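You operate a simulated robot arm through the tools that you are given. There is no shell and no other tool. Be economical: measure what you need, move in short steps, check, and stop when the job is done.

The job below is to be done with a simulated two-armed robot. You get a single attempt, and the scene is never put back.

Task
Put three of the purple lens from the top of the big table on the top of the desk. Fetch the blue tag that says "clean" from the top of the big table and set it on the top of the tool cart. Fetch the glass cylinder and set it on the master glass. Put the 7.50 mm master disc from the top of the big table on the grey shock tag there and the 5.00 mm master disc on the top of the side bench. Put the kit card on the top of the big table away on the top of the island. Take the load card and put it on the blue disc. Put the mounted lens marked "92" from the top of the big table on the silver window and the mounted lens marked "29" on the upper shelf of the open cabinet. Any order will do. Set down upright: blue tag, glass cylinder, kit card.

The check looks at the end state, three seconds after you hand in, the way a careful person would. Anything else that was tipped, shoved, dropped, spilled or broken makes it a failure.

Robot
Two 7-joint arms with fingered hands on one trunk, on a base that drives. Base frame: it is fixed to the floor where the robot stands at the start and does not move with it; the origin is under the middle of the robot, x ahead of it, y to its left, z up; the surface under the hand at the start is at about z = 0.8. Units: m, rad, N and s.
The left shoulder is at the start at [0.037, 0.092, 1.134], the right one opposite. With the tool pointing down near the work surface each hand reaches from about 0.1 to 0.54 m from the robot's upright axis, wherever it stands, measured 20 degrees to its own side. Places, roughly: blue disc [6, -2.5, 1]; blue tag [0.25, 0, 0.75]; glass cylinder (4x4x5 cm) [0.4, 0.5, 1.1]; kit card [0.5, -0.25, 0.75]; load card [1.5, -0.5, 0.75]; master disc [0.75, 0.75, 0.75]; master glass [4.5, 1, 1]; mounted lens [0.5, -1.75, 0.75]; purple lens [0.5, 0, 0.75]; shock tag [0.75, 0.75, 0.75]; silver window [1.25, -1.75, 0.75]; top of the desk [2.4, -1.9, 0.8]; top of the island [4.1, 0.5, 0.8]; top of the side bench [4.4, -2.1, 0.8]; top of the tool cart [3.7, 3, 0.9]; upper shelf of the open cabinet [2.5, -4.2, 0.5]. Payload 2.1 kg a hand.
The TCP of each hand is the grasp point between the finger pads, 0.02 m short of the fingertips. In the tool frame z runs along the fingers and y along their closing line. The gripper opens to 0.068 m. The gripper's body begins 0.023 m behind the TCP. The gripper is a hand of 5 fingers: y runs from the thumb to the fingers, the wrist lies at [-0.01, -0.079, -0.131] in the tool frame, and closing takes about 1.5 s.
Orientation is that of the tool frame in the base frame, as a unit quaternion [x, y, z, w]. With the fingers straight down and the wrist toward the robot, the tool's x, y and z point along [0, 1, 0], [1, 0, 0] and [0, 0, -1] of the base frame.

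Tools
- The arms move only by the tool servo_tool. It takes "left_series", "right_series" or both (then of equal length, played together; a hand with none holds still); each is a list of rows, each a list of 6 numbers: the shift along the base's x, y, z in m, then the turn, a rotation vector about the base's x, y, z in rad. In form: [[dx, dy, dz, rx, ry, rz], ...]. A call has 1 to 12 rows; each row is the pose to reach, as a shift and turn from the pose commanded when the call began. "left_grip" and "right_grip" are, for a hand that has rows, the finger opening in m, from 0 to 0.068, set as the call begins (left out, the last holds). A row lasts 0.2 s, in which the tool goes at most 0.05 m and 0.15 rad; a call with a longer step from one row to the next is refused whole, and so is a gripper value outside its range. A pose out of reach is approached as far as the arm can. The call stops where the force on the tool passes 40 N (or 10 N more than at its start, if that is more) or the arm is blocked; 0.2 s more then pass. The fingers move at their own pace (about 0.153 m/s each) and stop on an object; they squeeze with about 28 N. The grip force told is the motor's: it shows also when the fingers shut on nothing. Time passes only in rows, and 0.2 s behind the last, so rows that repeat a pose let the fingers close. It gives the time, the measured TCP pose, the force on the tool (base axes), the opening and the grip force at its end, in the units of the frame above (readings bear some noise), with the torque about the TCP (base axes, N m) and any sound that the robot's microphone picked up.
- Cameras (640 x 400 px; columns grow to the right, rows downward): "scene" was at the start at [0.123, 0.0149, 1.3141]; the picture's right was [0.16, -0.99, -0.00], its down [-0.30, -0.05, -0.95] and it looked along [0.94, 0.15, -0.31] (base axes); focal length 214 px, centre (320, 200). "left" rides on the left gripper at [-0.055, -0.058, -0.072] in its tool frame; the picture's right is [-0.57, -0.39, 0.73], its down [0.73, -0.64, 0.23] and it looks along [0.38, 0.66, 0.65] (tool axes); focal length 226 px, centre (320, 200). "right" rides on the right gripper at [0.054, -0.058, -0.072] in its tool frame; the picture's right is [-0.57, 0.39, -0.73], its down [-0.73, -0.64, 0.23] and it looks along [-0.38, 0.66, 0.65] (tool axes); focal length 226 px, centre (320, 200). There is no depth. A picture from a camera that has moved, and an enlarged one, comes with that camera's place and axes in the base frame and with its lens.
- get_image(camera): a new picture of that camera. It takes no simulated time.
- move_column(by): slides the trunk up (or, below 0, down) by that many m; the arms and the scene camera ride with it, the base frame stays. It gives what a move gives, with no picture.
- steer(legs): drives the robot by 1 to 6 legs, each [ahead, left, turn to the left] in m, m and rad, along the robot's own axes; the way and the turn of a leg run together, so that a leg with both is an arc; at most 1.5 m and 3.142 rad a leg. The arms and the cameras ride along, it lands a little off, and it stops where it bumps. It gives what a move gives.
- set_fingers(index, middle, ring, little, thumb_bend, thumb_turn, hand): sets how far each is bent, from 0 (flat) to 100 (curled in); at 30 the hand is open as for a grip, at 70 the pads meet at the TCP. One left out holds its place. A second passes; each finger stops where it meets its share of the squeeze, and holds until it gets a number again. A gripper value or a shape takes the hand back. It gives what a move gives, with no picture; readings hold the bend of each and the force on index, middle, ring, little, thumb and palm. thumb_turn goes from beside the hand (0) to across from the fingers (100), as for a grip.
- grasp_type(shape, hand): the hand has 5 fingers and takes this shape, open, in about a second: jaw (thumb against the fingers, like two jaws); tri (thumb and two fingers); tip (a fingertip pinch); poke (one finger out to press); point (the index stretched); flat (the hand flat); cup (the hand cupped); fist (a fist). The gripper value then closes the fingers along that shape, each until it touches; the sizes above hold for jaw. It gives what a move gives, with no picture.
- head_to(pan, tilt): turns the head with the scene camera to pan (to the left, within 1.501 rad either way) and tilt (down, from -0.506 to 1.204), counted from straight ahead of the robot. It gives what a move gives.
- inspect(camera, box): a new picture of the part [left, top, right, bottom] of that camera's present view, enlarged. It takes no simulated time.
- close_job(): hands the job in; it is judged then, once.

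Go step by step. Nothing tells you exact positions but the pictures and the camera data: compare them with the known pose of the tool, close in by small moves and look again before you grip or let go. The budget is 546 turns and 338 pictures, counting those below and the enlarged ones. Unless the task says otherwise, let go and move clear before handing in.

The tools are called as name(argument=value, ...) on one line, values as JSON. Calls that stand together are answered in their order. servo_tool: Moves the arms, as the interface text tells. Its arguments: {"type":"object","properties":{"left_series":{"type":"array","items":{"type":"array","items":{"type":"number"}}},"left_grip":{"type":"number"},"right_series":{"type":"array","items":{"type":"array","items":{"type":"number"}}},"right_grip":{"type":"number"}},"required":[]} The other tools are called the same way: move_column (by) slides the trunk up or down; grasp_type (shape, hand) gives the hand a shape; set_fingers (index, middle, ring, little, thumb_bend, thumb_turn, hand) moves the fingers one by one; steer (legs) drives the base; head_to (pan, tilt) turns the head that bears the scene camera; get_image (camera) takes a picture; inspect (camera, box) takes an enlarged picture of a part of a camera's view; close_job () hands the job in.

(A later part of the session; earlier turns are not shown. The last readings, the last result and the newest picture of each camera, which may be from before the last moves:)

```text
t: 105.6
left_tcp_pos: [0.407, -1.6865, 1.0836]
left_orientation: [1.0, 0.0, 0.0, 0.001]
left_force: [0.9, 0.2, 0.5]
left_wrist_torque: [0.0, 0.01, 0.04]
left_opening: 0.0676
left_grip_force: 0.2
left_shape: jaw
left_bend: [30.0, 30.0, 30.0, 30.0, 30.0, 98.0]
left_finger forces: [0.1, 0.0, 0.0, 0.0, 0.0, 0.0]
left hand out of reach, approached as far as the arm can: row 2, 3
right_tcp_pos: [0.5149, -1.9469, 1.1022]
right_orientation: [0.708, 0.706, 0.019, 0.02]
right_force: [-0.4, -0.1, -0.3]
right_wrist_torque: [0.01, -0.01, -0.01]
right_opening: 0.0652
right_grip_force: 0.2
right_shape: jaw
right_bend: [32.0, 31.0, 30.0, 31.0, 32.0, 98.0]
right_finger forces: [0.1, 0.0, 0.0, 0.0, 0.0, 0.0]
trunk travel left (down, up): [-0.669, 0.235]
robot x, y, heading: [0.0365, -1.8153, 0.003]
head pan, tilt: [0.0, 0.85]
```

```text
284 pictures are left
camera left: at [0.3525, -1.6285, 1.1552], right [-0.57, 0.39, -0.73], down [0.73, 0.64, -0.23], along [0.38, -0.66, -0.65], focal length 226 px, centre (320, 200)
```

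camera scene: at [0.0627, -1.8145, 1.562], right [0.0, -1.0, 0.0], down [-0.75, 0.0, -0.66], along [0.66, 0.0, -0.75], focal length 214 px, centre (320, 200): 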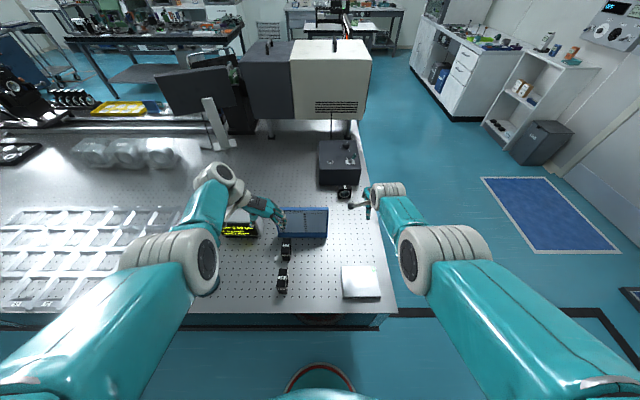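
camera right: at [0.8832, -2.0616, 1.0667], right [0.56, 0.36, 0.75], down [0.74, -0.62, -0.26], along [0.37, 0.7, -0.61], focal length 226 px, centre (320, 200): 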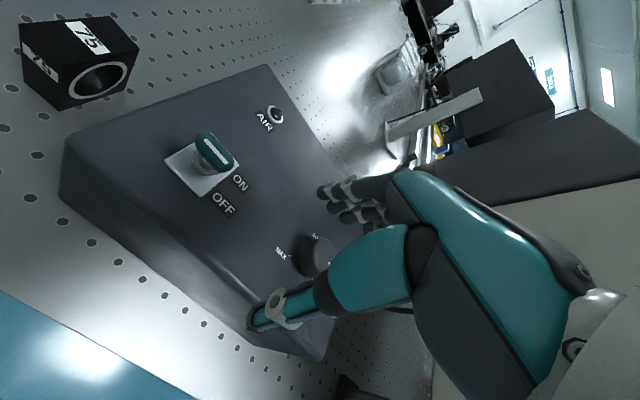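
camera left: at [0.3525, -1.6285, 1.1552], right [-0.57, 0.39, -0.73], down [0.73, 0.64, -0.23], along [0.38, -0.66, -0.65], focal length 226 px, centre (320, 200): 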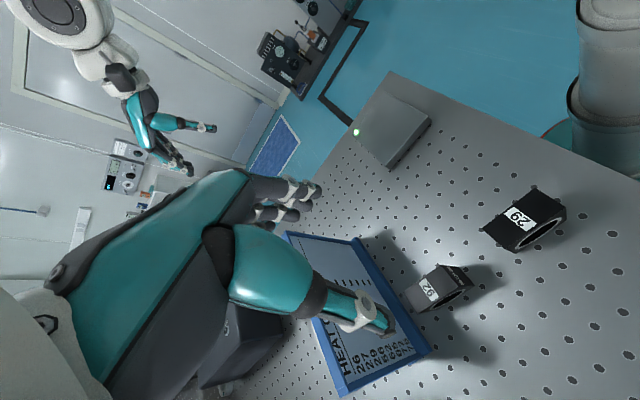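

I raise the left relative to the trunk (and park the right hand high), then lower using the trunk.

servo_tool(left_series=[[0, 0, 0.01, 0, 0, 0], [0, 0, 0.02, 0, 0, 0], [0, 0, 0.03, 0, 0, 0], [0, 0, 0.04, 0, 0, 0], [0, 0, 0.05, 0, 0, 0], [0, 0, 0.05, 0, 0, 0], [0, 0, 0.05, 0, 0, 0], [0, 0, 0.05, 0, 0, 0]], right_series=[[-0.01, 0, 0.035, 0, 0, 0], [-0.02, 0, 0.07, 0, 0, 0], [-0.03, 0, 0.105, 0, 0, 0], [-0.05, 0, 0.14, 0, 0.01, 0], [-0.07, 0, 0.175, 0, 0.02, 0], [-0.09, 0, 0.21, 0, 0.03, 0], [-0.11, 0, 0.25, 0, 0.04, 0], [-0.13, 0, 0.28, 0, 0.05, 0]])

move_column(by=-0.17)

get_image(camera="left")

get_image(camera="scene")

```text
t: 107.4
left_tcp_pos: [0.4056, -1.6887, 1.1346]
left_orientation: [1.0, 0.0, 0.0, 0.001]
left_force: [-1.0, -0.7, 0.3]
left_wrist_torque: [0.0, 0.0, -0.04]
left_opening: 0.0679
left_grip_force: 0.2
left_shape: jaw
left_bend: [30.0, 30.0, 30.0, 30.0, 30.0, 98.0]
left_finger forces: [0.1, 0.0, 0.0, 0.0, 0.0, 0.0]
right_tcp_pos: [0.3822, -1.9455, 1.3822]
right_orientation: [0.707, 0.707, 0.001, 0.002]
right_force: [1.0, -0.9, -0.1]
right_wrist_torque: [-0.01, 0.02, -0.03]
right_opening: 0.065
right_grip_force: 0.0
right_shape: jaw
right_bend: [32.0, 31.0, 30.0, 31.0, 31.0, 98.0]
right_finger forces: [0.0, 0.1, 0.0, 0.1, 0.1, 0.0]
trunk travel left (down, up): [-0.669, 0.235]
robot x, y, heading: [0.0342, -1.8136, 0.006]
head pan, tilt: [0.0, 0.85]
```

```text
t: 109.3
left_tcp_pos: [0.4059, -1.6876, 0.9653]
left_orientation: [1.0, 0.0, 0.001, 0.0]
left_force: [-0.7, 0.0, -0.9]
left_wrist_torque: [0.0, 0.0, -0.01]
left_opening: 0.0677
left_grip_force: 0.1
left_shape: jaw
left_bend: [30.0, 30.0, 30.0, 30.0, 30.0, 98.0]
left_finger forces: [0.0, 0.0, 0.0, 0.1, 0.0, 0.0]
right_tcp_pos: [0.385, -1.946, 1.2127]
right_orientation: [0.707, 0.707, 0.003, 0.002]
right_force: [0.8, 1.1, 0.5]
right_wrist_torque: [0.05, 0.01, 0.01]
right_opening: 0.0649
right_grip_force: 0.1
right_shape: jaw
right_bend: [32.0, 31.0, 30.0, 31.0, 31.0, 98.0]
right_finger forces: [0.0, 0.1, 0.0, 0.0, 0.1, 0.0]
trunk travel left (down, up): [-0.499, 0.405]
robot x, y, heading: [0.0321, -1.8161, 0.001]
head pan, tilt: [0.0, 0.85]
```

```text
283 pictures are left
camera left: at [0.3519, -1.6284, 1.0362], right [-0.57, 0.39, -0.73], down [0.73, 0.64, -0.23], along [0.38, -0.66, -0.65], focal length 226 px, centre (320, 200)
```

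left: 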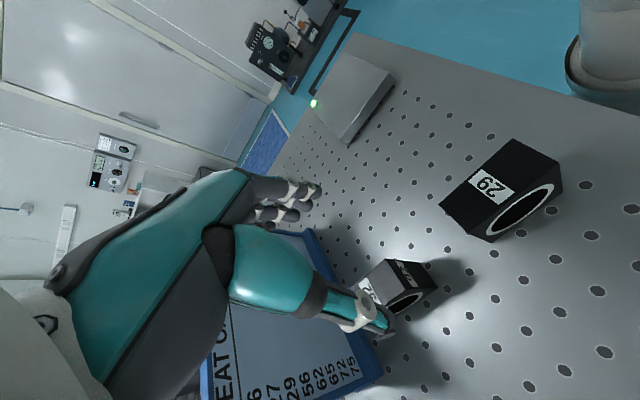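

```text
282 pictures are left
camera scene: at [0.1313, -1.8145, 1.3917], right [0.0, -1.0, 0.0], down [-0.75, 0.0, -0.66], along [0.66, 0.0, -0.75], focal length 214 px, centre (320, 200)
```

scene: 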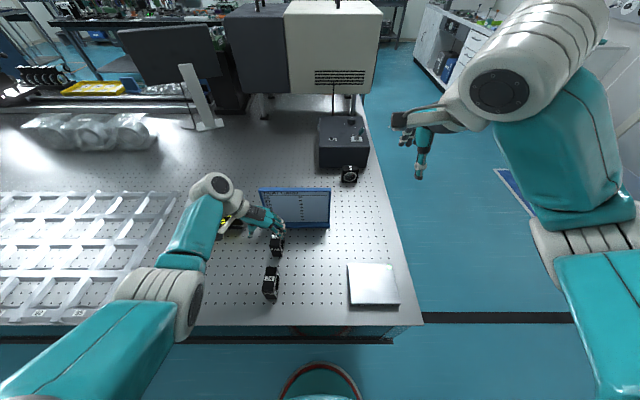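

servo_tool(left_series=[[0.015, -0.002, 0, 0, 0, 0], [0.035, -0.003, 0, 0, 0, 0], [0.035, -0.003, 0, 0, 0, 0]])

move_column(by=-0.06)

get_image(camera="left")

inspect(camera="scene", box=[200, 160, 360, 310])

```text
t: 110.2
left_tcp_pos: [0.438, -1.6907, 0.9655]
left_orientation: [1.0, 0.0, 0.0, 0.001]
left_force: [0.2, -0.4, 0.0]
left_wrist_torque: [0.03, 0.02, -0.01]
left_opening: 0.0677
left_grip_force: 0.0
left_shape: jaw
left_bend: [30.0, 30.0, 30.0, 30.0, 30.0, 98.0]
left_finger forces: [0.1, 0.0, 0.1, 0.1, 0.1, 0.1]
right_tcp_pos: [0.3854, -1.9462, 1.213]
right_orientation: [0.707, 0.707, 0.002, 0.003]
right_force: [0.1, 0.3, 0.0]
right_wrist_torque: [0.01, 0.03, -0.02]
right_opening: 0.0648
right_grip_force: 0.1
right_shape: jaw
right_bend: [32.0, 31.0, 30.0, 31.0, 31.0, 98.0]
right_finger forces: [0.0, 0.0, 0.0, 0.1, 0.0, 0.0]
trunk travel left (down, up): [-0.499, 0.405]
robot x, y, heading: [0.0356, -1.8124, 0.001]
head pan, tilt: [0.0, 0.85]
```

```text
t: 111.2
left_tcp_pos: [0.4401, -1.6898, 0.904]
left_orientation: [1.0, 0.0, 0.0, 0.0]
left_force: [-0.4, -0.7, 0.1]
left_wrist_torque: [0.02, -0.01, 0.0]
left_opening: 0.0675
left_grip_force: 0.1
left_shape: jaw
left_bend: [30.0, 30.0, 30.0, 30.0, 30.0, 98.0]
left_finger forces: [0.0, 0.0, 0.0, 0.1, 0.1, 0.0]
right_tcp_pos: [0.3841, -1.946, 1.1535]
right_orientation: [0.707, 0.707, 0.003, 0.003]
right_force: [-0.1, -0.3, 0.0]
right_wrist_torque: [-0.02, 0.01, -0.02]
right_opening: 0.0651
right_grip_force: 0.1
right_shape: jaw
right_bend: [32.0, 31.0, 30.0, 31.0, 31.0, 98.0]
right_finger forces: [0.0, 0.0, 0.0, 0.0, 0.0, 0.0]
trunk travel left (down, up): [-0.439, 0.465]
robot x, y, heading: [0.0338, -1.8144, 0.001]
head pan, tilt: [0.0, 0.85]
```

```text
281 pictures are left
camera left: at [0.3869, -1.6314, 0.9761], right [-0.57, 0.39, -0.73], down [0.73, 0.64, -0.23], along [0.38, -0.66, -0.65], focal length 226 px, centre (320, 200)
```

left: 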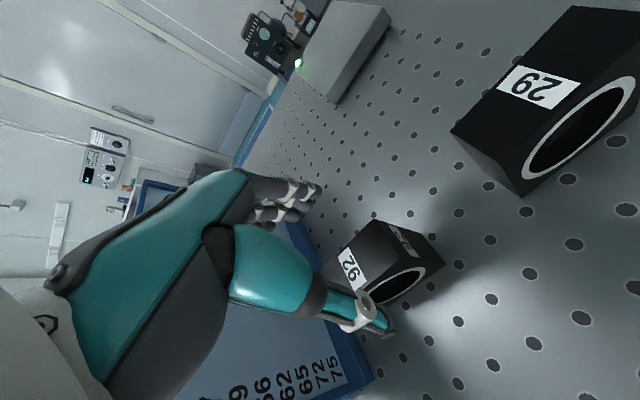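

```text
2.67 times, centred on (280, 235) of scene
camera zoom: at [0.1364, -1.8144, 1.3314], right [0.0, -1.0, 0.0], down [-0.75, 0.0, -0.66], along [0.66, 0.0, -0.75], focal length 572 px, centre (427, 107)
```

zoom: 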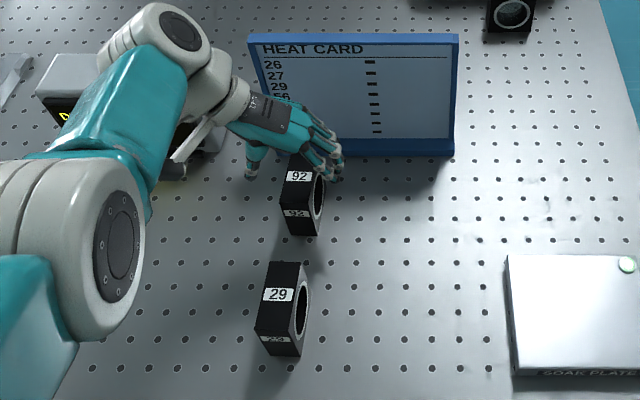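

Aligned: the fingers straddle 92, board base is at x≈0.52. I lower to grip height and close.

servo_tool(left_series=[[0.005, 0, 0, 0, 0, 0], [0.007, 0, 0, 0, 0, 0]])

move_column(by=-0.063)

get_image(camera="left")

```text
t: 111.8
left_tcp_pos: [0.4422, -1.691, 0.9055]
left_orientation: [1.0, 0.0, 0.0, 0.001]
left_force: [0.5, 0.1, 0.5]
left_wrist_torque: [0.02, 0.03, 0.0]
left_opening: 0.0676
left_grip_force: 0.2
left_shape: jaw
left_bend: [30.0, 30.0, 30.0, 30.0, 30.0, 98.0]
left_finger forces: [0.0, 0.0, 0.0, 0.0, 0.0, 0.0]
left hand out of reach, approached as far as the arm can: row 1, 2
right_tcp_pos: [0.3846, -1.9459, 1.1521]
right_orientation: [0.707, 0.707, 0.002, 0.002]
right_force: [-0.8, -0.8, 0.2]
right_wrist_torque: [0.0, 0.01, 0.02]
right_opening: 0.0649
right_grip_force: 0.1
right_shape: jaw
right_bend: [32.0, 31.0, 30.0, 31.0, 31.0, 98.0]
right_finger forces: [0.0, 0.0, 0.0, 0.0, 0.0, 0.0]
trunk travel left (down, up): [-0.439, 0.465]
robot x, y, heading: [0.0333, -1.814, -0.004]
head pan, tilt: [0.0, 0.85]
```

```text
t: 112.8
left_tcp_pos: [0.4408, -1.6921, 0.8421]
left_orientation: [1.0, 0.0, -0.001, 0.001]
left_force: [0.9, 0.4, 0.1]
left_wrist_torque: [0.0, -0.03, 0.01]
left_opening: 0.0678
left_grip_force: 0.1
left_shape: jaw
left_bend: [30.0, 30.0, 30.0, 30.0, 30.0, 98.0]
left_finger forces: [0.1, 0.0, 0.0, 0.0, 0.0, 0.0]
right_tcp_pos: [0.384, -1.9467, 1.09]
right_orientation: [0.707, 0.707, 0.002, 0.002]
right_force: [0.8, -0.3, 0.2]
right_wrist_torque: [-0.01, 0.03, -0.01]
right_opening: 0.065
right_grip_force: 0.1
right_shape: jaw
right_bend: [32.0, 31.0, 30.0, 31.0, 31.0, 98.0]
right_finger forces: [0.0, 0.1, 0.0, 0.0, 0.0, 0.0]
trunk travel left (down, up): [-0.376, 0.528]
robot x, y, heading: [0.0367, -1.8132, 0.003]
head pan, tilt: [0.0, 0.85]
```

```text
279 pictures are left
camera left: at [0.3872, -1.6321, 0.9148], right [-0.57, 0.39, -0.73], down [0.73, 0.64, -0.23], along [0.38, -0.66, -0.65], focal length 226 px, centre (320, 200)
```

left: 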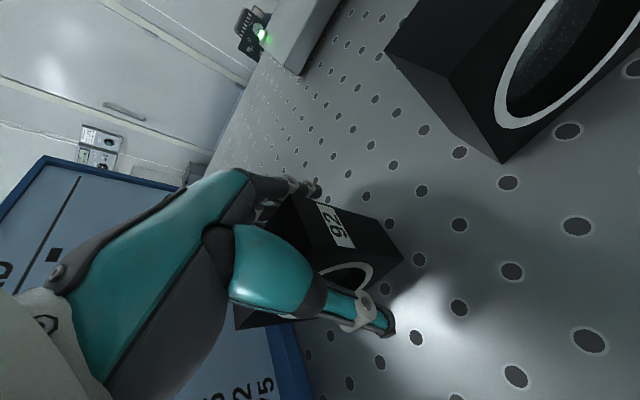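

servo_tool(left_series=[[0, 0, 0, 0, 0, 0], [0, 0, 0, 0, 0, 0], [0, 0, 0, 0, 0, 0], [0, 0, 0, 0, 0, 0], [0, 0, 0, 0, 0, 0], [0, 0, 0, 0, 0, 0], [0, 0, 0, 0, 0, 0], [0, 0, 0.0, 0, 0, 0]], left_grip=0.01)

get_image(camera="left")

```text
t: 114.6
left_tcp_pos: [0.4425, -1.6915, 0.8428]
left_orientation: [1.0, 0.0, 0.0, 0.0]
left_force: [0.9, -0.3, 0.4]
left_wrist_torque: [0.01, -0.01, 0.0]
left_opening: 0.0211
left_grip_force: 27.7
left_shape: jaw
left_bend: [74.0, 56.0, 62.0, 71.0, 76.0, 93.0]
left_finger forces: [17.9, 6.0, 2.3, 0.0, 25.9, 0.1]
right_tcp_pos: [0.3848, -1.9468, 1.0898]
right_orientation: [0.707, 0.707, 0.001, 0.003]
right_force: [0.0, -0.2, 0.2]
right_wrist_torque: [0.0, 0.0, -0.01]
right_opening: 0.0653
right_grip_force: 0.1
right_shape: jaw
right_bend: [32.0, 31.0, 30.0, 31.0, 31.0, 98.0]
right_finger forces: [0.0, 0.0, 0.0, 0.0, 0.1, 0.1]
trunk travel left (down, up): [-0.376, 0.528]
robot x, y, heading: [0.0388, -1.8139, -0.004]
head pan, tilt: [0.0, 0.85]
```

```text
278 pictures are left
camera left: at [0.3874, -1.632, 0.9146], right [-0.57, 0.39, -0.73], down [0.73, 0.64, -0.23], along [0.38, -0.66, -0.65], focal length 226 px, centre (320, 200)
```

left: 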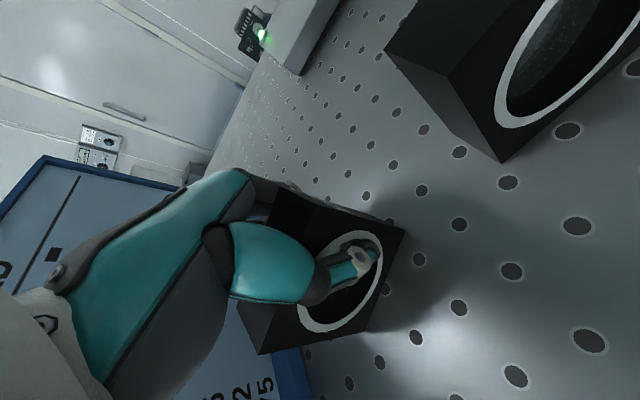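

inspect(camera="scene", box=[200, 160, 360, 310])

```text
2.67 times, centred on (280, 235) of scene
camera zoom: at [0.1437, -1.8145, 1.268], right [0.0, -1.0, 0.0], down [-0.75, 0.0, -0.66], along [0.66, 0.0, -0.75], focal length 572 px, centre (427, 107)
```

zoom: 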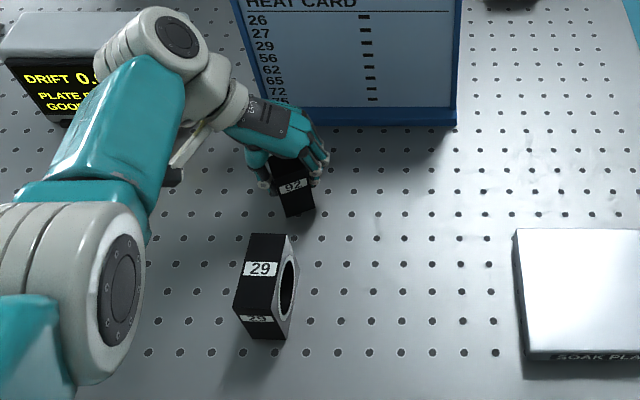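

92 is gripped with a slight lean. I lift it and look at how it is held.

move_column(by=0.12)

get_image(camera="left")

inspect(camera="scene", box=[200, 140, 360, 290])

```text
t: 116.1
left_tcp_pos: [0.4402, -1.6908, 0.9631]
left_orientation: [1.0, -0.001, -0.001, 0.001]
left_force: [0.3, -0.4, -0.9]
left_wrist_torque: [0.0, 0.02, -0.01]
left_opening: 0.0208
left_grip_force: 27.9
left_shape: jaw
left_bend: [74.0, 56.0, 62.0, 71.0, 76.0, 92.0]
left_finger forces: [18.3, 5.8, 1.6, 0.1, 25.7, 0.0]
right_tcp_pos: [0.3847, -1.9474, 1.2086]
right_orientation: [0.707, 0.707, 0.002, 0.002]
right_force: [0.8, 0.4, 0.0]
right_wrist_torque: [-0.03, -0.02, 0.01]
right_opening: 0.0652
right_grip_force: 0.0
right_shape: jaw
right_bend: [32.0, 31.0, 30.0, 31.0, 31.0, 98.0]
right_finger forces: [0.0, 0.0, 0.1, 0.1, 0.0, 0.0]
trunk travel left (down, up): [-0.496, 0.408]
robot x, y, heading: [0.0316, -1.8126, -0.004]
head pan, tilt: [0.0, 0.85]
```

```text
276 pictures are left
camera left: at [0.386, -1.6322, 1.035], right [-0.57, 0.39, -0.73], down [0.73, 0.64, -0.23], along [0.38, -0.66, -0.65], focal length 226 px, centre (320, 200)
```

left: 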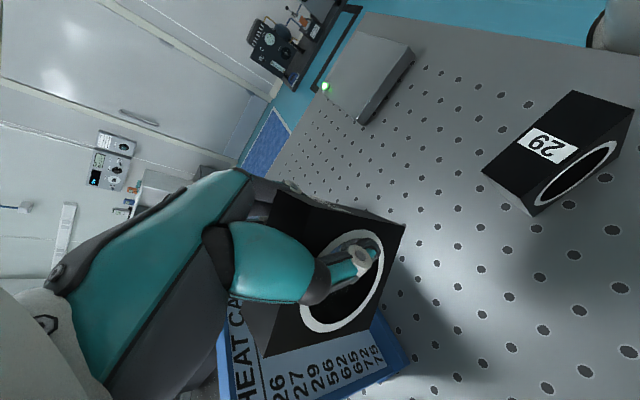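

```text
2.67 times, centred on (280, 215) of scene
camera zoom: at [0.1319, -1.8144, 1.3886], right [0.0, -1.0, 0.0], down [-0.75, 0.0, -0.66], along [0.66, 0.0, -0.75], focal length 572 px, centre (427, 160)
```

zoom: 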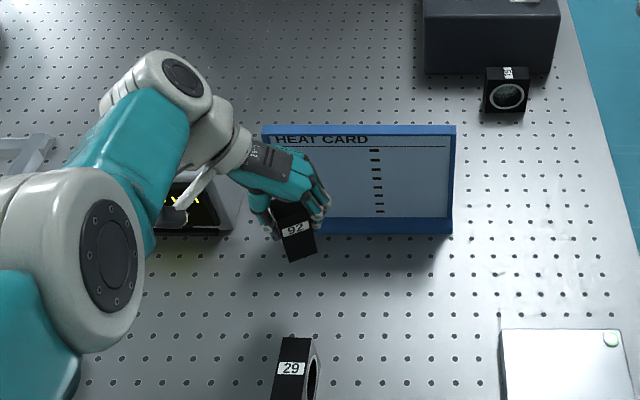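

92 is held with a modest lean, which I'll correct on placing. I raise, shift the robot left so 29 lies on the right hand's side, and look.

move_column(by=0.1)

steer(legs=[[-0.06, 0.26, 0]])

servo_tool(right_series=[[0, 0, -0.03, 0, 0, 0], [0, 0, -0.06, 0, 0, 0], [0, 0, -0.1, 0, 0, 0], [0, 0, -0.14, 0, 0, 0], [0, 0, -0.18, 0, 0, 0], [0, 0, -0.22, 0, 0, 0]], right_grip=0.068)

get_image(camera="right")

get_image(camera="scene")

```text
t: 117.4
left_tcp_pos: [0.4396, -1.6903, 1.0695]
left_orientation: [1.0, 0.0, 0.007, 0.0]
left_force: [-0.3, 0.4, -2.0]
left_wrist_torque: [0.01, 0.01, -0.01]
left_opening: 0.0209
left_grip_force: 27.6
left_shape: jaw
left_bend: [74.0, 56.0, 62.0, 71.0, 76.0, 92.0]
left_finger forces: [18.2, 5.9, 1.7, 0.0, 25.7, 0.0]
right_tcp_pos: [0.3853, -1.948, 1.3095]
right_orientation: [0.707, 0.707, 0.002, 0.002]
right_force: [0.6, -0.1, -0.3]
right_wrist_torque: [-0.03, -0.02, 0.0]
right_opening: 0.0651
right_grip_force: 0.0
right_shape: jaw
right_bend: [32.0, 31.0, 30.0, 31.0, 31.0, 98.0]
right_finger forces: [0.0, 0.1, 0.0, 0.0, 0.0, 0.1]
trunk travel left (down, up): [-0.596, 0.308]
robot x, y, heading: [0.0335, -1.8129, 0.0]
head pan, tilt: [0.0, 0.85]
```

```text
t: 119.3
left_tcp_pos: [0.3796, -1.4318, 1.0689]
left_orientation: [1.0, 0.0, 0.007, 0.0]
left_force: [-0.7, 0.3, -1.5]
left_wrist_torque: [-0.03, 0.03, 0.0]
left_opening: 0.021
left_grip_force: 28.1
left_shape: jaw
left_bend: [74.0, 56.0, 62.0, 71.0, 76.0, 92.0]
left_finger forces: [18.3, 5.9, 1.5, 0.0, 25.7, 0.0]
right_tcp_pos: [0.3251, -1.6877, 1.3097]
right_orientation: [0.707, 0.707, 0.002, 0.003]
right_force: [-0.1, 0.3, 0.7]
right_wrist_torque: [0.01, 0.04, -0.02]
right_opening: 0.0652
right_grip_force: 0.2
right_shape: jaw
right_bend: [32.0, 31.0, 30.0, 31.0, 31.0, 98.0]
right_finger forces: [0.0, 0.1, 0.0, 0.0, 0.0, 0.0]
trunk travel left (down, up): [-0.596, 0.308]
robot x, y, heading: [-0.023, -1.5533, -0.004]
head pan, tilt: [0.0, 0.85]
```

```text
t: 120.7
left_tcp_pos: [0.3809, -1.4325, 1.0691]
left_orientation: [1.0, -0.001, 0.007, 0.0]
left_force: [-0.9, 0.5, -1.3]
left_wrist_torque: [-0.01, 0.04, -0.02]
left_opening: 0.021
left_grip_force: 27.6
left_shape: jaw
left_bend: [74.0, 56.0, 62.0, 71.0, 76.0, 92.0]
left_finger forces: [18.3, 5.9, 1.6, 0.1, 25.7, 0.0]
right_tcp_pos: [0.3241, -1.6887, 1.0896]
right_orientation: [0.708, 0.707, 0.002, 0.004]
right_force: [-0.3, 0.2, 0.6]
right_wrist_torque: [-0.02, 0.03, 0.03]
right_opening: 0.0677
right_grip_force: 0.1
right_shape: jaw
right_bend: [30.0, 30.0, 30.0, 30.0, 30.0, 98.0]
right_finger forces: [0.0, 0.0, 0.1, 0.0, 0.0, 0.1]
trunk travel left (down, up): [-0.596, 0.308]
robot x, y, heading: [-0.024, -1.5571, -0.0]
head pan, tilt: [0.0, 0.85]
```

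```text
274 pictures are left
camera right: at [0.2654, -1.6333, 1.1595], right [0.38, -0.57, 0.73], down [-0.64, -0.73, -0.23], along [0.67, -0.38, -0.64], focal length 226 px, centre (320, 200)
```

right: 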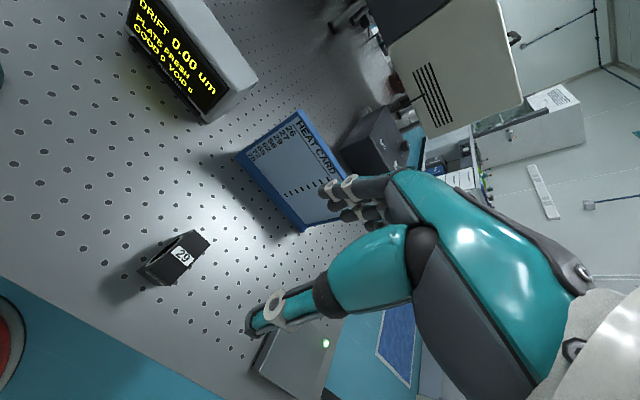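

```text
273 pictures are left
camera scene: at [0.0662, -1.5554, 1.4889], right [0.0, -1.0, 0.0], down [-0.75, 0.0, -0.66], along [0.66, 0.0, -0.75], focal length 214 px, centre (320, 200)
```

scene: 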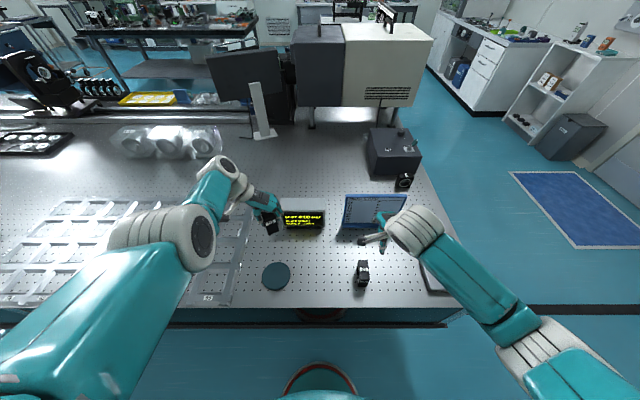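

inspect(camera="scene", box=[340, 250, 388, 298])

inspect(camera="right", box=[120, 210, 240, 300])

```text
8.33 times, centred on (364, 274) of scene
camera zoom: at [0.0662, -1.5554, 1.4889], right [0.0, -1.0, 0.0], down [-0.75, 0.0, -0.66], along [0.66, 0.0, -0.75], focal length 1787 px, centre (-47, -417)
```

zoom: 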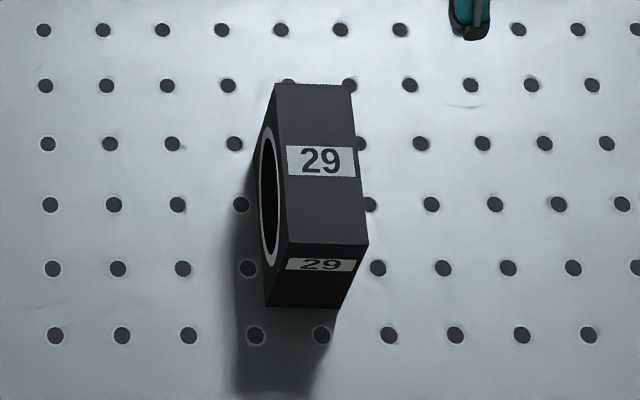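

```text
4.44 times, centred on (180, 255) of right
camera zoom: at [0.2654, -1.6333, 1.1595], right [0.38, -0.57, 0.73], down [-0.64, -0.73, -0.23], along [0.67, -0.38, -0.64], focal length 1005 px, centre (942, -44)
```

zoom: 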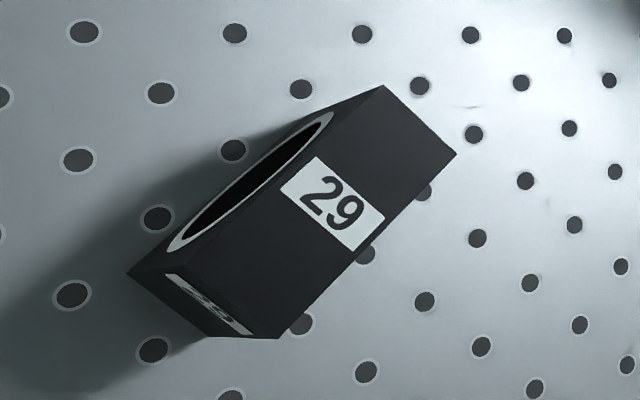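

29 is 6 cm long in x, so an end-to-end grip (opening 6.8 cm) is firmer. I centre the right hand over it, and lower with the trunk.

servo_tool(left_series=[[0, 0, 0.03, 0, 0, 0], [0, 0, 0.06, 0, 0, 0], [0, 0, 0.08, 0, 0, 0]], right_series=[[0.005, 0, -0.02, 0, 0, 0], [0.01, 0, -0.04, 0, 0, 0], [0.014, 0, -0.04, 0, 0, 0]])

move_column(by=-0.14)

get_image(camera="right")

```text
t: 121.5
left_tcp_pos: [0.3803, -1.433, 1.1513]
left_orientation: [1.0, -0.001, 0.007, 0.0]
left_force: [-0.1, 0.1, -1.8]
left_wrist_torque: [0.01, 0.03, 0.01]
left_opening: 0.0207
left_grip_force: 27.8
left_shape: jaw
left_bend: [74.0, 56.0, 62.0, 71.0, 76.0, 92.0]
left_finger forces: [18.5, 5.9, 1.4, 0.1, 25.7, 0.1]
right_tcp_pos: [0.3401, -1.6877, 1.0485]
right_orientation: [0.708, 0.706, 0.003, 0.003]
right_force: [-0.5, 0.2, 0.6]
right_wrist_torque: [0.0, 0.0, -0.01]
right_opening: 0.0677
right_grip_force: 0.1
right_shape: jaw
right_bend: [30.0, 30.0, 30.0, 30.0, 30.0, 98.0]
right_finger forces: [0.0, 0.0, 0.0, 0.1, 0.0, 0.0]
trunk travel left (down, up): [-0.596, 0.308]
robot x, y, heading: [-0.0237, -1.5537, -0.008]
head pan, tilt: [0.0, 0.85]
```

```text
t: 123.2
left_tcp_pos: [0.3809, -1.4334, 1.0106]
left_orientation: [1.0, -0.001, 0.006, 0.0]
left_force: [0.2, -0.1, -2.4]
left_wrist_torque: [0.01, 0.01, 0.0]
left_opening: 0.0209
left_grip_force: 28.9
left_shape: jaw
left_bend: [74.0, 56.0, 62.0, 71.0, 76.0, 92.0]
left_finger forces: [18.5, 5.8, 1.5, 0.0, 25.7, 0.1]
right_tcp_pos: [0.3388, -1.6874, 0.9096]
right_orientation: [0.707, 0.707, 0.003, 0.003]
right_force: [-0.1, -0.6, -0.4]
right_wrist_torque: [0.0, 0.0, 0.01]
right_opening: 0.0677
right_grip_force: 0.0
right_shape: jaw
right_bend: [30.0, 30.0, 30.0, 30.0, 30.0, 98.0]
right_finger forces: [0.0, 0.1, 0.0, 0.0, 0.1, 0.0]
trunk travel left (down, up): [-0.456, 0.448]
robot x, y, heading: [-0.0229, -1.5556, 0.002]
head pan, tilt: [0.0, 0.85]
```

```text
270 pictures are left
camera right: at [0.2794, -1.6338, 0.9805], right [0.38, -0.57, 0.73], down [-0.64, -0.73, -0.23], along [0.67, -0.38, -0.64], focal length 226 px, centre (320, 200)
```

right: 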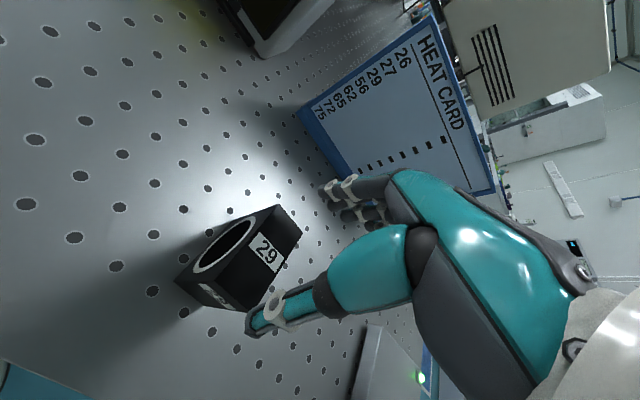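

Centred within 1 mm. I lower around the block.

move_column(by=-0.035)

get_image(camera="right")

```text
t: 124.0
left_tcp_pos: [0.3813, -1.4313, 0.9747]
left_orientation: [1.0, -0.001, 0.006, 0.0]
left_force: [0.3, -0.4, -2.6]
left_wrist_torque: [-0.04, 0.01, -0.01]
left_opening: 0.0212
left_grip_force: 28.1
left_shape: jaw
left_bend: [74.0, 56.0, 62.0, 71.0, 76.0, 92.0]
left_finger forces: [18.6, 5.8, 1.3, 0.0, 25.7, 0.1]
right_tcp_pos: [0.3389, -1.6866, 0.8746]
right_orientation: [0.708, 0.707, 0.002, 0.002]
right_force: [0.0, -0.7, -0.9]
right_wrist_torque: [0.01, -0.03, 0.01]
right_opening: 0.0679
right_grip_force: 0.1
right_shape: jaw
right_bend: [30.0, 30.0, 30.0, 30.0, 30.0, 98.0]
right_finger forces: [0.1, 0.1, 0.1, 0.0, 0.0, 0.0]
trunk travel left (down, up): [-0.421, 0.483]
robot x, y, heading: [-0.0236, -1.5534, -0.002]
head pan, tilt: [0.0, 0.85]
```

```text
269 pictures are left
camera right: at [0.2795, -1.6339, 0.9453], right [0.38, -0.57, 0.73], down [-0.64, -0.73, -0.23], along [0.67, -0.38, -0.64], focal length 226 px, centre (320, 200)
```

right: 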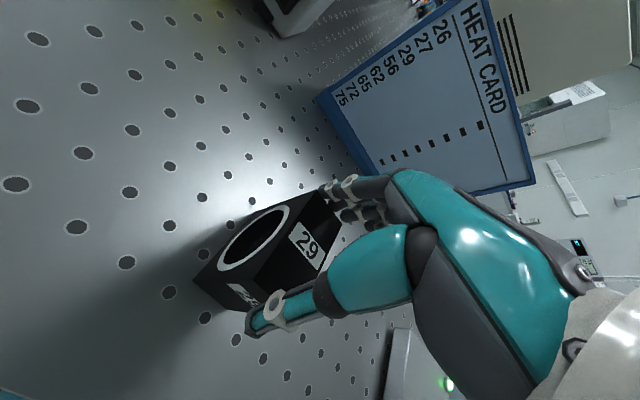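

move_column(by=-0.028)

servo_tool(right_series=[[0, 0, 0, 0, 0, 0], [0, 0, 0, 0, 0, 0], [0, 0, 0, 0, 0, 0], [0, 0, 0, 0, 0, 0], [0, 0, 0, 0, 0, 0], [0, 0, 0, 0, 0, 0], [0, 0, 0, 0, 0, 0]], right_grip=0.04)

get_image(camera="right")

```text
t: 124.7
left_tcp_pos: [0.3789, -1.4326, 0.9478]
left_orientation: [1.0, -0.001, 0.008, 0.0]
left_force: [-0.2, 0.4, -1.7]
left_wrist_torque: [-0.02, -0.02, 0.0]
left_opening: 0.0208
left_grip_force: 27.8
left_shape: jaw
left_bend: [74.0, 56.0, 62.0, 71.0, 76.0, 92.0]
left_finger forces: [18.7, 5.9, 1.5, 0.1, 25.7, 0.0]
right_tcp_pos: [0.3382, -1.6872, 0.8478]
right_orientation: [0.707, 0.707, 0.005, 0.005]
right_force: [-0.1, 0.9, 31.8]
right_wrist_torque: [0.13, -0.08, -0.03]
right_opening: 0.0684
right_grip_force: 0.0
right_shape: jaw
right_bend: [22.0, 30.0, 30.0, 30.0, 25.0, 97.0]
right_finger forces: [16.3, 0.0, 0.0, 0.1, 13.3, 0.0]
trunk travel left (down, up): [-0.393, 0.511]
robot x, y, heading: [-0.0269, -1.5531, -0.001]
head pan, tilt: [0.0, 0.85]
```

```text
t: 126.3
left_tcp_pos: [0.3779, -1.4314, 0.9479]
left_orientation: [1.0, -0.001, 0.009, -0.001]
left_force: [-0.4, 0.0, -2.4]
left_wrist_torque: [-0.02, 0.02, -0.02]
left_opening: 0.0208
left_grip_force: 27.6
left_shape: jaw
left_bend: [74.0, 56.0, 62.0, 71.0, 76.0, 92.0]
left_finger forces: [18.6, 5.8, 1.4, 0.1, 25.8, 0.1]
right_tcp_pos: [0.3373, -1.6858, 0.8484]
right_orientation: [0.708, 0.706, 0.003, 0.004]
right_force: [-5.3, -0.5, 39.7]
right_wrist_torque: [0.09, -0.54, 0.02]
right_opening: 0.048
right_grip_force: 27.6
right_shape: jaw
right_bend: [19.0, 34.0, 34.0, 41.0, 59.0, 98.0]
right_finger forces: [33.4, 11.8, 3.8, 0.0, 45.5, 0.0]
trunk travel left (down, up): [-0.393, 0.511]
robot x, y, heading: [-0.0232, -1.557, 0.0]
head pan, tilt: [0.0, 0.85]
```

```text
268 pictures are left
camera right: at [0.2773, -1.6333, 0.9185], right [0.38, -0.57, 0.73], down [-0.64, -0.73, -0.24], along [0.67, -0.38, -0.64], focal length 226 px, centre (320, 200)
```

right: 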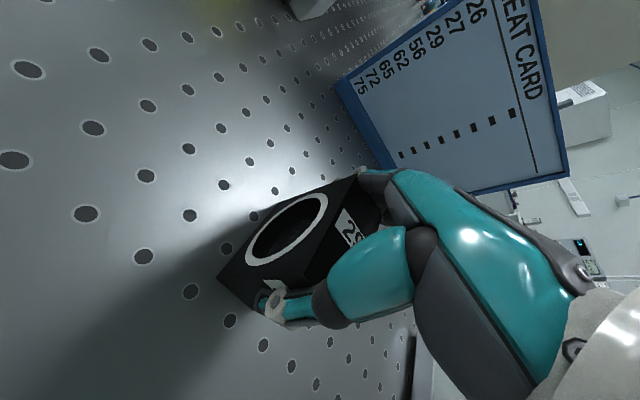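

It closed on the ends; I lift slightly to check.

servo_tool(right_series=[[0, 0, 0.01, 0, 0, 0], [0, 0, 0.02, 0, 0, 0], [0, 0, 0.04, 0, 0, 0]])

get_image(camera="right")

get_image(camera="scene")

```text
t: 127.1
left_tcp_pos: [0.3803, -1.4323, 0.9468]
left_orientation: [1.0, 0.0, 0.007, 0.0]
left_force: [0.2, 1.0, -1.9]
left_wrist_torque: [0.0, 0.03, 0.01]
left_opening: 0.0211
left_grip_force: 28.3
left_shape: jaw
left_bend: [74.0, 56.0, 62.0, 71.0, 76.0, 92.0]
left_finger forces: [18.6, 5.9, 1.4, 0.1, 25.7, 0.0]
right_tcp_pos: [0.339, -1.6875, 0.8857]
right_orientation: [0.707, 0.707, 0.0, 0.002]
right_force: [0.8, 0.9, -1.5]
right_wrist_torque: [0.02, 0.04, 0.02]
right_opening: 0.0484
right_grip_force: 28.0
right_shape: jaw
right_bend: [20.0, 34.0, 34.0, 41.0, 60.0, 98.0]
right_finger forces: [24.6, 11.4, 3.3, 0.0, 37.5, 0.0]
trunk travel left (down, up): [-0.393, 0.511]
robot x, y, heading: [-0.025, -1.5546, -0.006]
head pan, tilt: [0.0, 0.85]
```

```text
267 pictures are left
camera right: at [0.2797, -1.6343, 0.9566], right [0.38, -0.57, 0.73], down [-0.64, -0.73, -0.23], along [0.67, -0.38, -0.64], focal length 226 px, centre (320, 200)
```

right: 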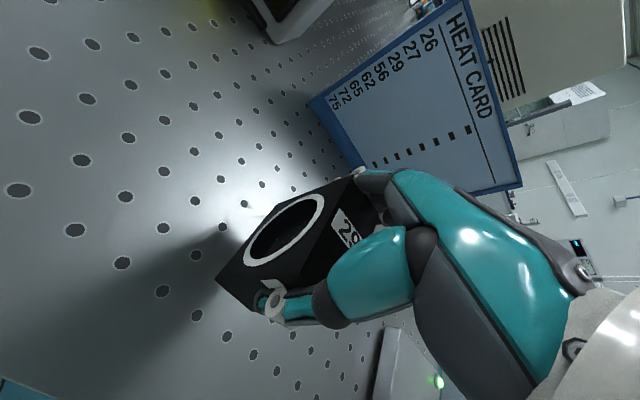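

```text
266 pictures are left
camera scene: at [0.0822, -1.5555, 1.2851], right [0.0, -1.0, 0.0], down [-0.75, 0.0, -0.66], along [0.66, 0.0, -0.75], focal length 214 px, centre (320, 200)
```

scene: 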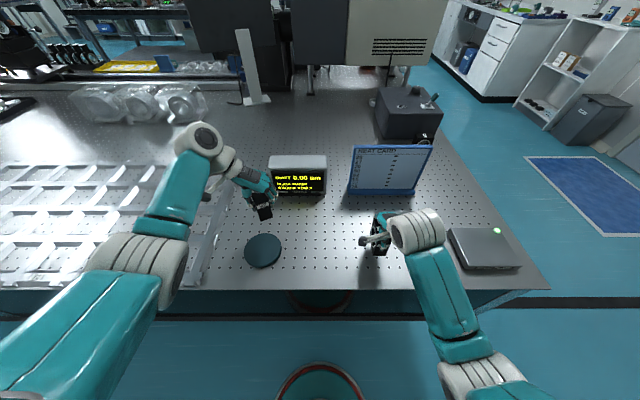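

29 is held firmly. I raise the trunk, turn the left hand back to the forward orientation and retract the right hand for the drive.

move_column(by=0.2)

servo_tool(left_series=[[0, 0, 0, 0, 0, 0.143], [0, 0, 0, 0, 0, 0.286], [0, 0, 0, 0, 0, 0.429], [0, 0, 0, 0, 0, 0.572], [0, 0, 0, 0, 0, 0.715], [0, 0, 0, 0, 0, 0.858], [0, 0, 0, 0, 0, 1.0], [0, 0, 0, 0, 0, 1.143], [0, 0, 0, 0, 0, 1.286], [0, 0, 0, 0, 0, 1.429], [0, 0, 0, 0, 0, 1.57]], right_series=[[-0.01, -0.01, 0.01, 0, 0, 0], [-0.02, -0.02, 0.02, 0, 0, 0], [-0.03, -0.03, 0.03, 0, 0, 0], [-0.04, -0.04, 0.04, 0, 0, 0], [-0.05, -0.05, 0.05, 0, 0, 0], [-0.06, -0.06, 0.06, 0, 0, 0], [-0.07, -0.07, 0.07, 0, 0, 0], [-0.08, -0.08, 0.08, 0, 0, 0], [-0.09, -0.09, 0.09, 0, 0, 0], [-0.1, -0.1, 0.1, 0, 0, 0], [-0.1, -0.1, 0.1, 0, 0, 0]])

get_image(camera="scene")

get_image(camera="left")

```text
t: 129.2
left_tcp_pos: [0.3803, -1.4324, 1.1467]
left_orientation: [1.0, -0.001, 0.007, 0.001]
left_force: [-0.6, 0.1, -1.8]
left_wrist_torque: [-0.03, -0.02, -0.01]
left_opening: 0.0209
left_grip_force: 28.5
left_shape: jaw
left_bend: [74.0, 56.0, 62.0, 71.0, 76.0, 92.0]
left_finger forces: [18.5, 5.8, 1.4, 0.1, 25.7, 0.1]
right_tcp_pos: [0.3389, -1.6883, 1.0866]
right_orientation: [0.708, 0.707, 0.002, 0.002]
right_force: [0.4, 0.6, -1.9]
right_wrist_torque: [0.03, -0.03, 0.0]
right_opening: 0.0485
right_grip_force: 28.0
right_shape: jaw
right_bend: [20.0, 34.0, 34.0, 41.0, 60.0, 98.0]
right_finger forces: [24.5, 11.4, 3.2, 0.0, 37.4, 0.1]
trunk travel left (down, up): [-0.593, 0.311]
robot x, y, heading: [-0.0254, -1.5542, -0.002]
head pan, tilt: [0.0, 0.85]
```

```text
t: 131.7
left_tcp_pos: [0.3808, -1.4327, 1.1474]
left_orientation: [0.706, 0.708, 0.005, -0.005]
left_force: [0.1, -0.3, -2.6]
left_wrist_torque: [-0.02, 0.02, -0.01]
left_opening: 0.0205
left_grip_force: 27.9
left_shape: jaw
left_bend: [74.0, 56.0, 63.0, 71.0, 76.0, 91.0]
left_finger forces: [18.9, 5.7, 1.2, 0.0, 25.6, 0.0]
right_tcp_pos: [0.239, -1.788, 1.1875]
right_orientation: [0.708, 0.707, 0.002, 0.002]
right_force: [0.7, -0.8, -2.0]
right_wrist_torque: [-0.02, 0.01, 0.0]
right_opening: 0.0485
right_grip_force: 27.8
right_shape: jaw
right_bend: [21.0, 34.0, 35.0, 41.0, 60.0, 98.0]
right_finger forces: [23.6, 11.2, 3.3, 0.0, 36.7, 0.1]
trunk travel left (down, up): [-0.593, 0.311]
robot x, y, heading: [-0.0251, -1.551, -0.004]
head pan, tilt: [0.0, 0.85]
```

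```text
265 pictures are left
camera scene: at [0.0665, -1.5557, 1.4859], right [0.0, -1.0, 0.0], down [-0.75, 0.0, -0.66], along [0.66, 0.0, -0.75], focal length 214 px, centre (320, 200)
```

scene: 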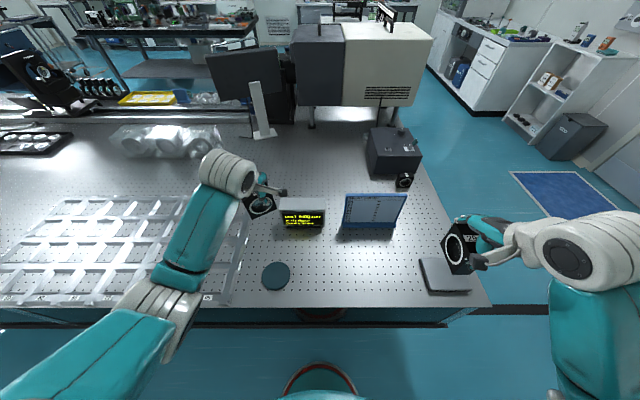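

```text
264 pictures are left
camera left: at [0.3227, -1.4881, 1.2174], right [-0.39, -0.56, -0.74], down [-0.64, 0.74, -0.22], along [0.66, 0.39, -0.64], focal length 226 px, centre (320, 200)
```

left: 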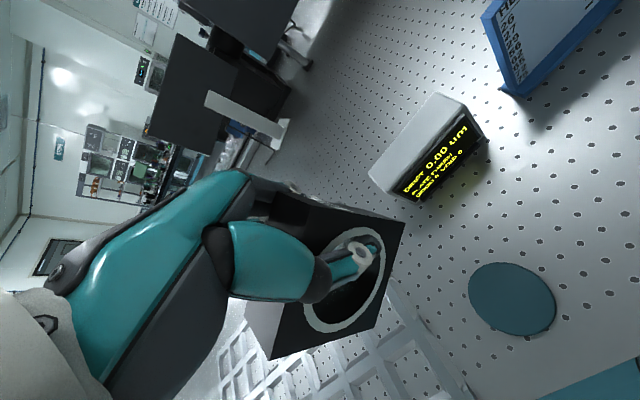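

Now I drive around to the table's right end.

steer(legs=[[-0.35, 0, 0], [0, -1.32, 0], [1.5, 0, 0], [0.05, 0, 1.573]])

head_to(pan=0, tilt=0.7)

get_image(camera="scene")

```text
t: 151.0
left_tcp_pos: [1.0348, -2.4083, 1.1479]
left_orientation: [-0.008, 1.0, -0.001, -0.007]
left_force: [0.3, -0.1, -1.7]
left_wrist_torque: [-0.01, -0.02, 0.03]
left_opening: 0.0204
left_grip_force: 28.1
left_shape: jaw
left_bend: [74.0, 56.0, 63.0, 71.0, 76.0, 91.0]
left_finger forces: [18.9, 5.6, 1.1, 0.1, 25.5, 0.0]
right_tcp_pos: [1.3924, -2.5422, 1.1862]
right_orientation: [-0.009, 1.0, 0.002, 0.0]
right_force: [-0.8, 0.7, -1.9]
right_wrist_torque: [0.02, 0.0, 0.01]
right_opening: 0.0483
right_grip_force: 28.0
right_shape: jaw
right_bend: [21.0, 34.0, 35.0, 41.0, 60.0, 98.0]
right_finger forces: [23.2, 11.0, 3.1, 0.1, 35.9, 0.0]
trunk travel left (down, up): [-0.593, 0.311]
robot x, y, heading: [1.1672, -2.8162, 1.591]
head pan, tilt: [0.0, 0.85]
```

```text
t: 151.7
left_tcp_pos: [1.0346, -2.4076, 1.1453]
left_orientation: [-0.009, 1.0, -0.001, -0.007]
left_force: [0.7, 0.2, -1.7]
left_wrist_torque: [0.03, -0.05, -0.01]
left_opening: 0.0203
left_grip_force: 28.3
left_shape: jaw
left_bend: [74.0, 56.0, 63.0, 71.0, 76.0, 91.0]
left_finger forces: [18.9, 5.6, 1.0, 0.1, 25.5, 0.0]
right_tcp_pos: [1.3922, -2.5431, 1.1866]
right_orientation: [-0.01, 1.0, 0.002, 0.0]
right_force: [0.0, -0.3, -2.4]
right_wrist_torque: [-0.03, -0.02, -0.01]
right_opening: 0.0486
right_grip_force: 28.4
right_shape: jaw
right_bend: [21.0, 34.0, 35.0, 41.0, 60.0, 98.0]
right_finger forces: [23.3, 10.9, 3.1, 0.1, 35.8, 0.0]
trunk travel left (down, up): [-0.593, 0.311]
robot x, y, heading: [1.1627, -2.8113, 1.589]
head pan, tilt: [0.0, 0.7]
```

```text
263 pictures are left
camera scene: at [1.1611, -2.7118, 1.4981], right [1.0, 0.02, 0.0], down [0.01, -0.64, -0.76], along [-0.01, 0.76, -0.64], focal length 214 px, centre (320, 200)
```

scene: 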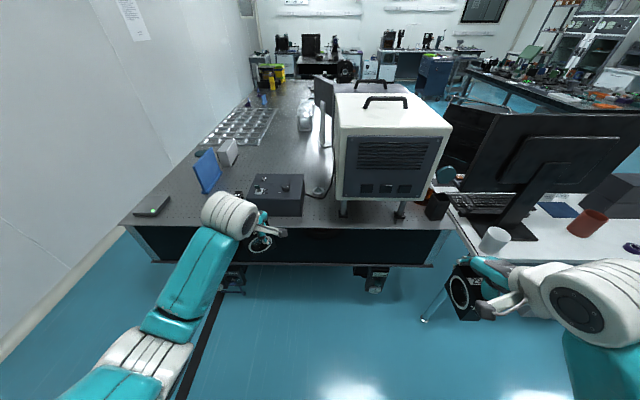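

servo_tool(right_series=[[0.01, -0.03, 0.01, 0, 0, 0], [0.02, -0.06, 0.02, 0, 0, 0], [0.03, -0.09, 0.03, 0, 0, 0], [0.04, -0.12, 0.04, 0, 0, 0]])

inspect(camera="scene", box=[270, 150, 370, 220])

```text
t: 152.7
left_tcp_pos: [1.0345, -2.4094, 1.1461]
left_orientation: [-0.009, 1.0, 0.0, -0.007]
left_force: [0.2, 0.3, -2.2]
left_wrist_torque: [0.01, 0.02, -0.03]
left_opening: 0.0204
left_grip_force: 28.0
left_shape: jaw
left_bend: [74.0, 56.0, 63.0, 71.0, 76.0, 91.0]
left_finger forces: [18.8, 5.6, 1.1, 0.0, 25.6, 0.1]
right_tcp_pos: [1.4746, -2.6509, 1.2287]
right_orientation: [-0.01, 1.0, 0.003, -0.001]
right_force: [-0.5, 0.2, -1.5]
right_wrist_torque: [0.01, 0.05, -0.01]
right_opening: 0.0488
right_grip_force: 28.6
right_shape: jaw
right_bend: [21.0, 35.0, 35.0, 41.0, 59.0, 98.0]
right_finger forces: [23.0, 11.1, 3.3, 0.1, 35.4, 0.0]
right hand out of reach, approached as far as the arm can: row 1, 2, 3, 4
trunk travel left (down, up): [-0.593, 0.311]
robot x, y, heading: [1.1676, -2.8148, 1.585]
head pan, tilt: [0.0, 0.7]
```

```text
5.71 times, centred on (320, 185) of scene
camera zoom: at [1.1613, -2.7126, 1.4982], right [1.0, 0.02, 0.0], down [0.01, -0.64, -0.77], along [-0.01, 0.76, -0.64], focal length 1226 px, centre (320, 286)
```

zoom: 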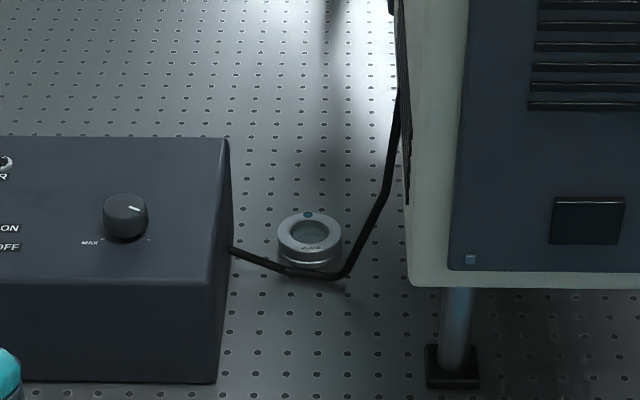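

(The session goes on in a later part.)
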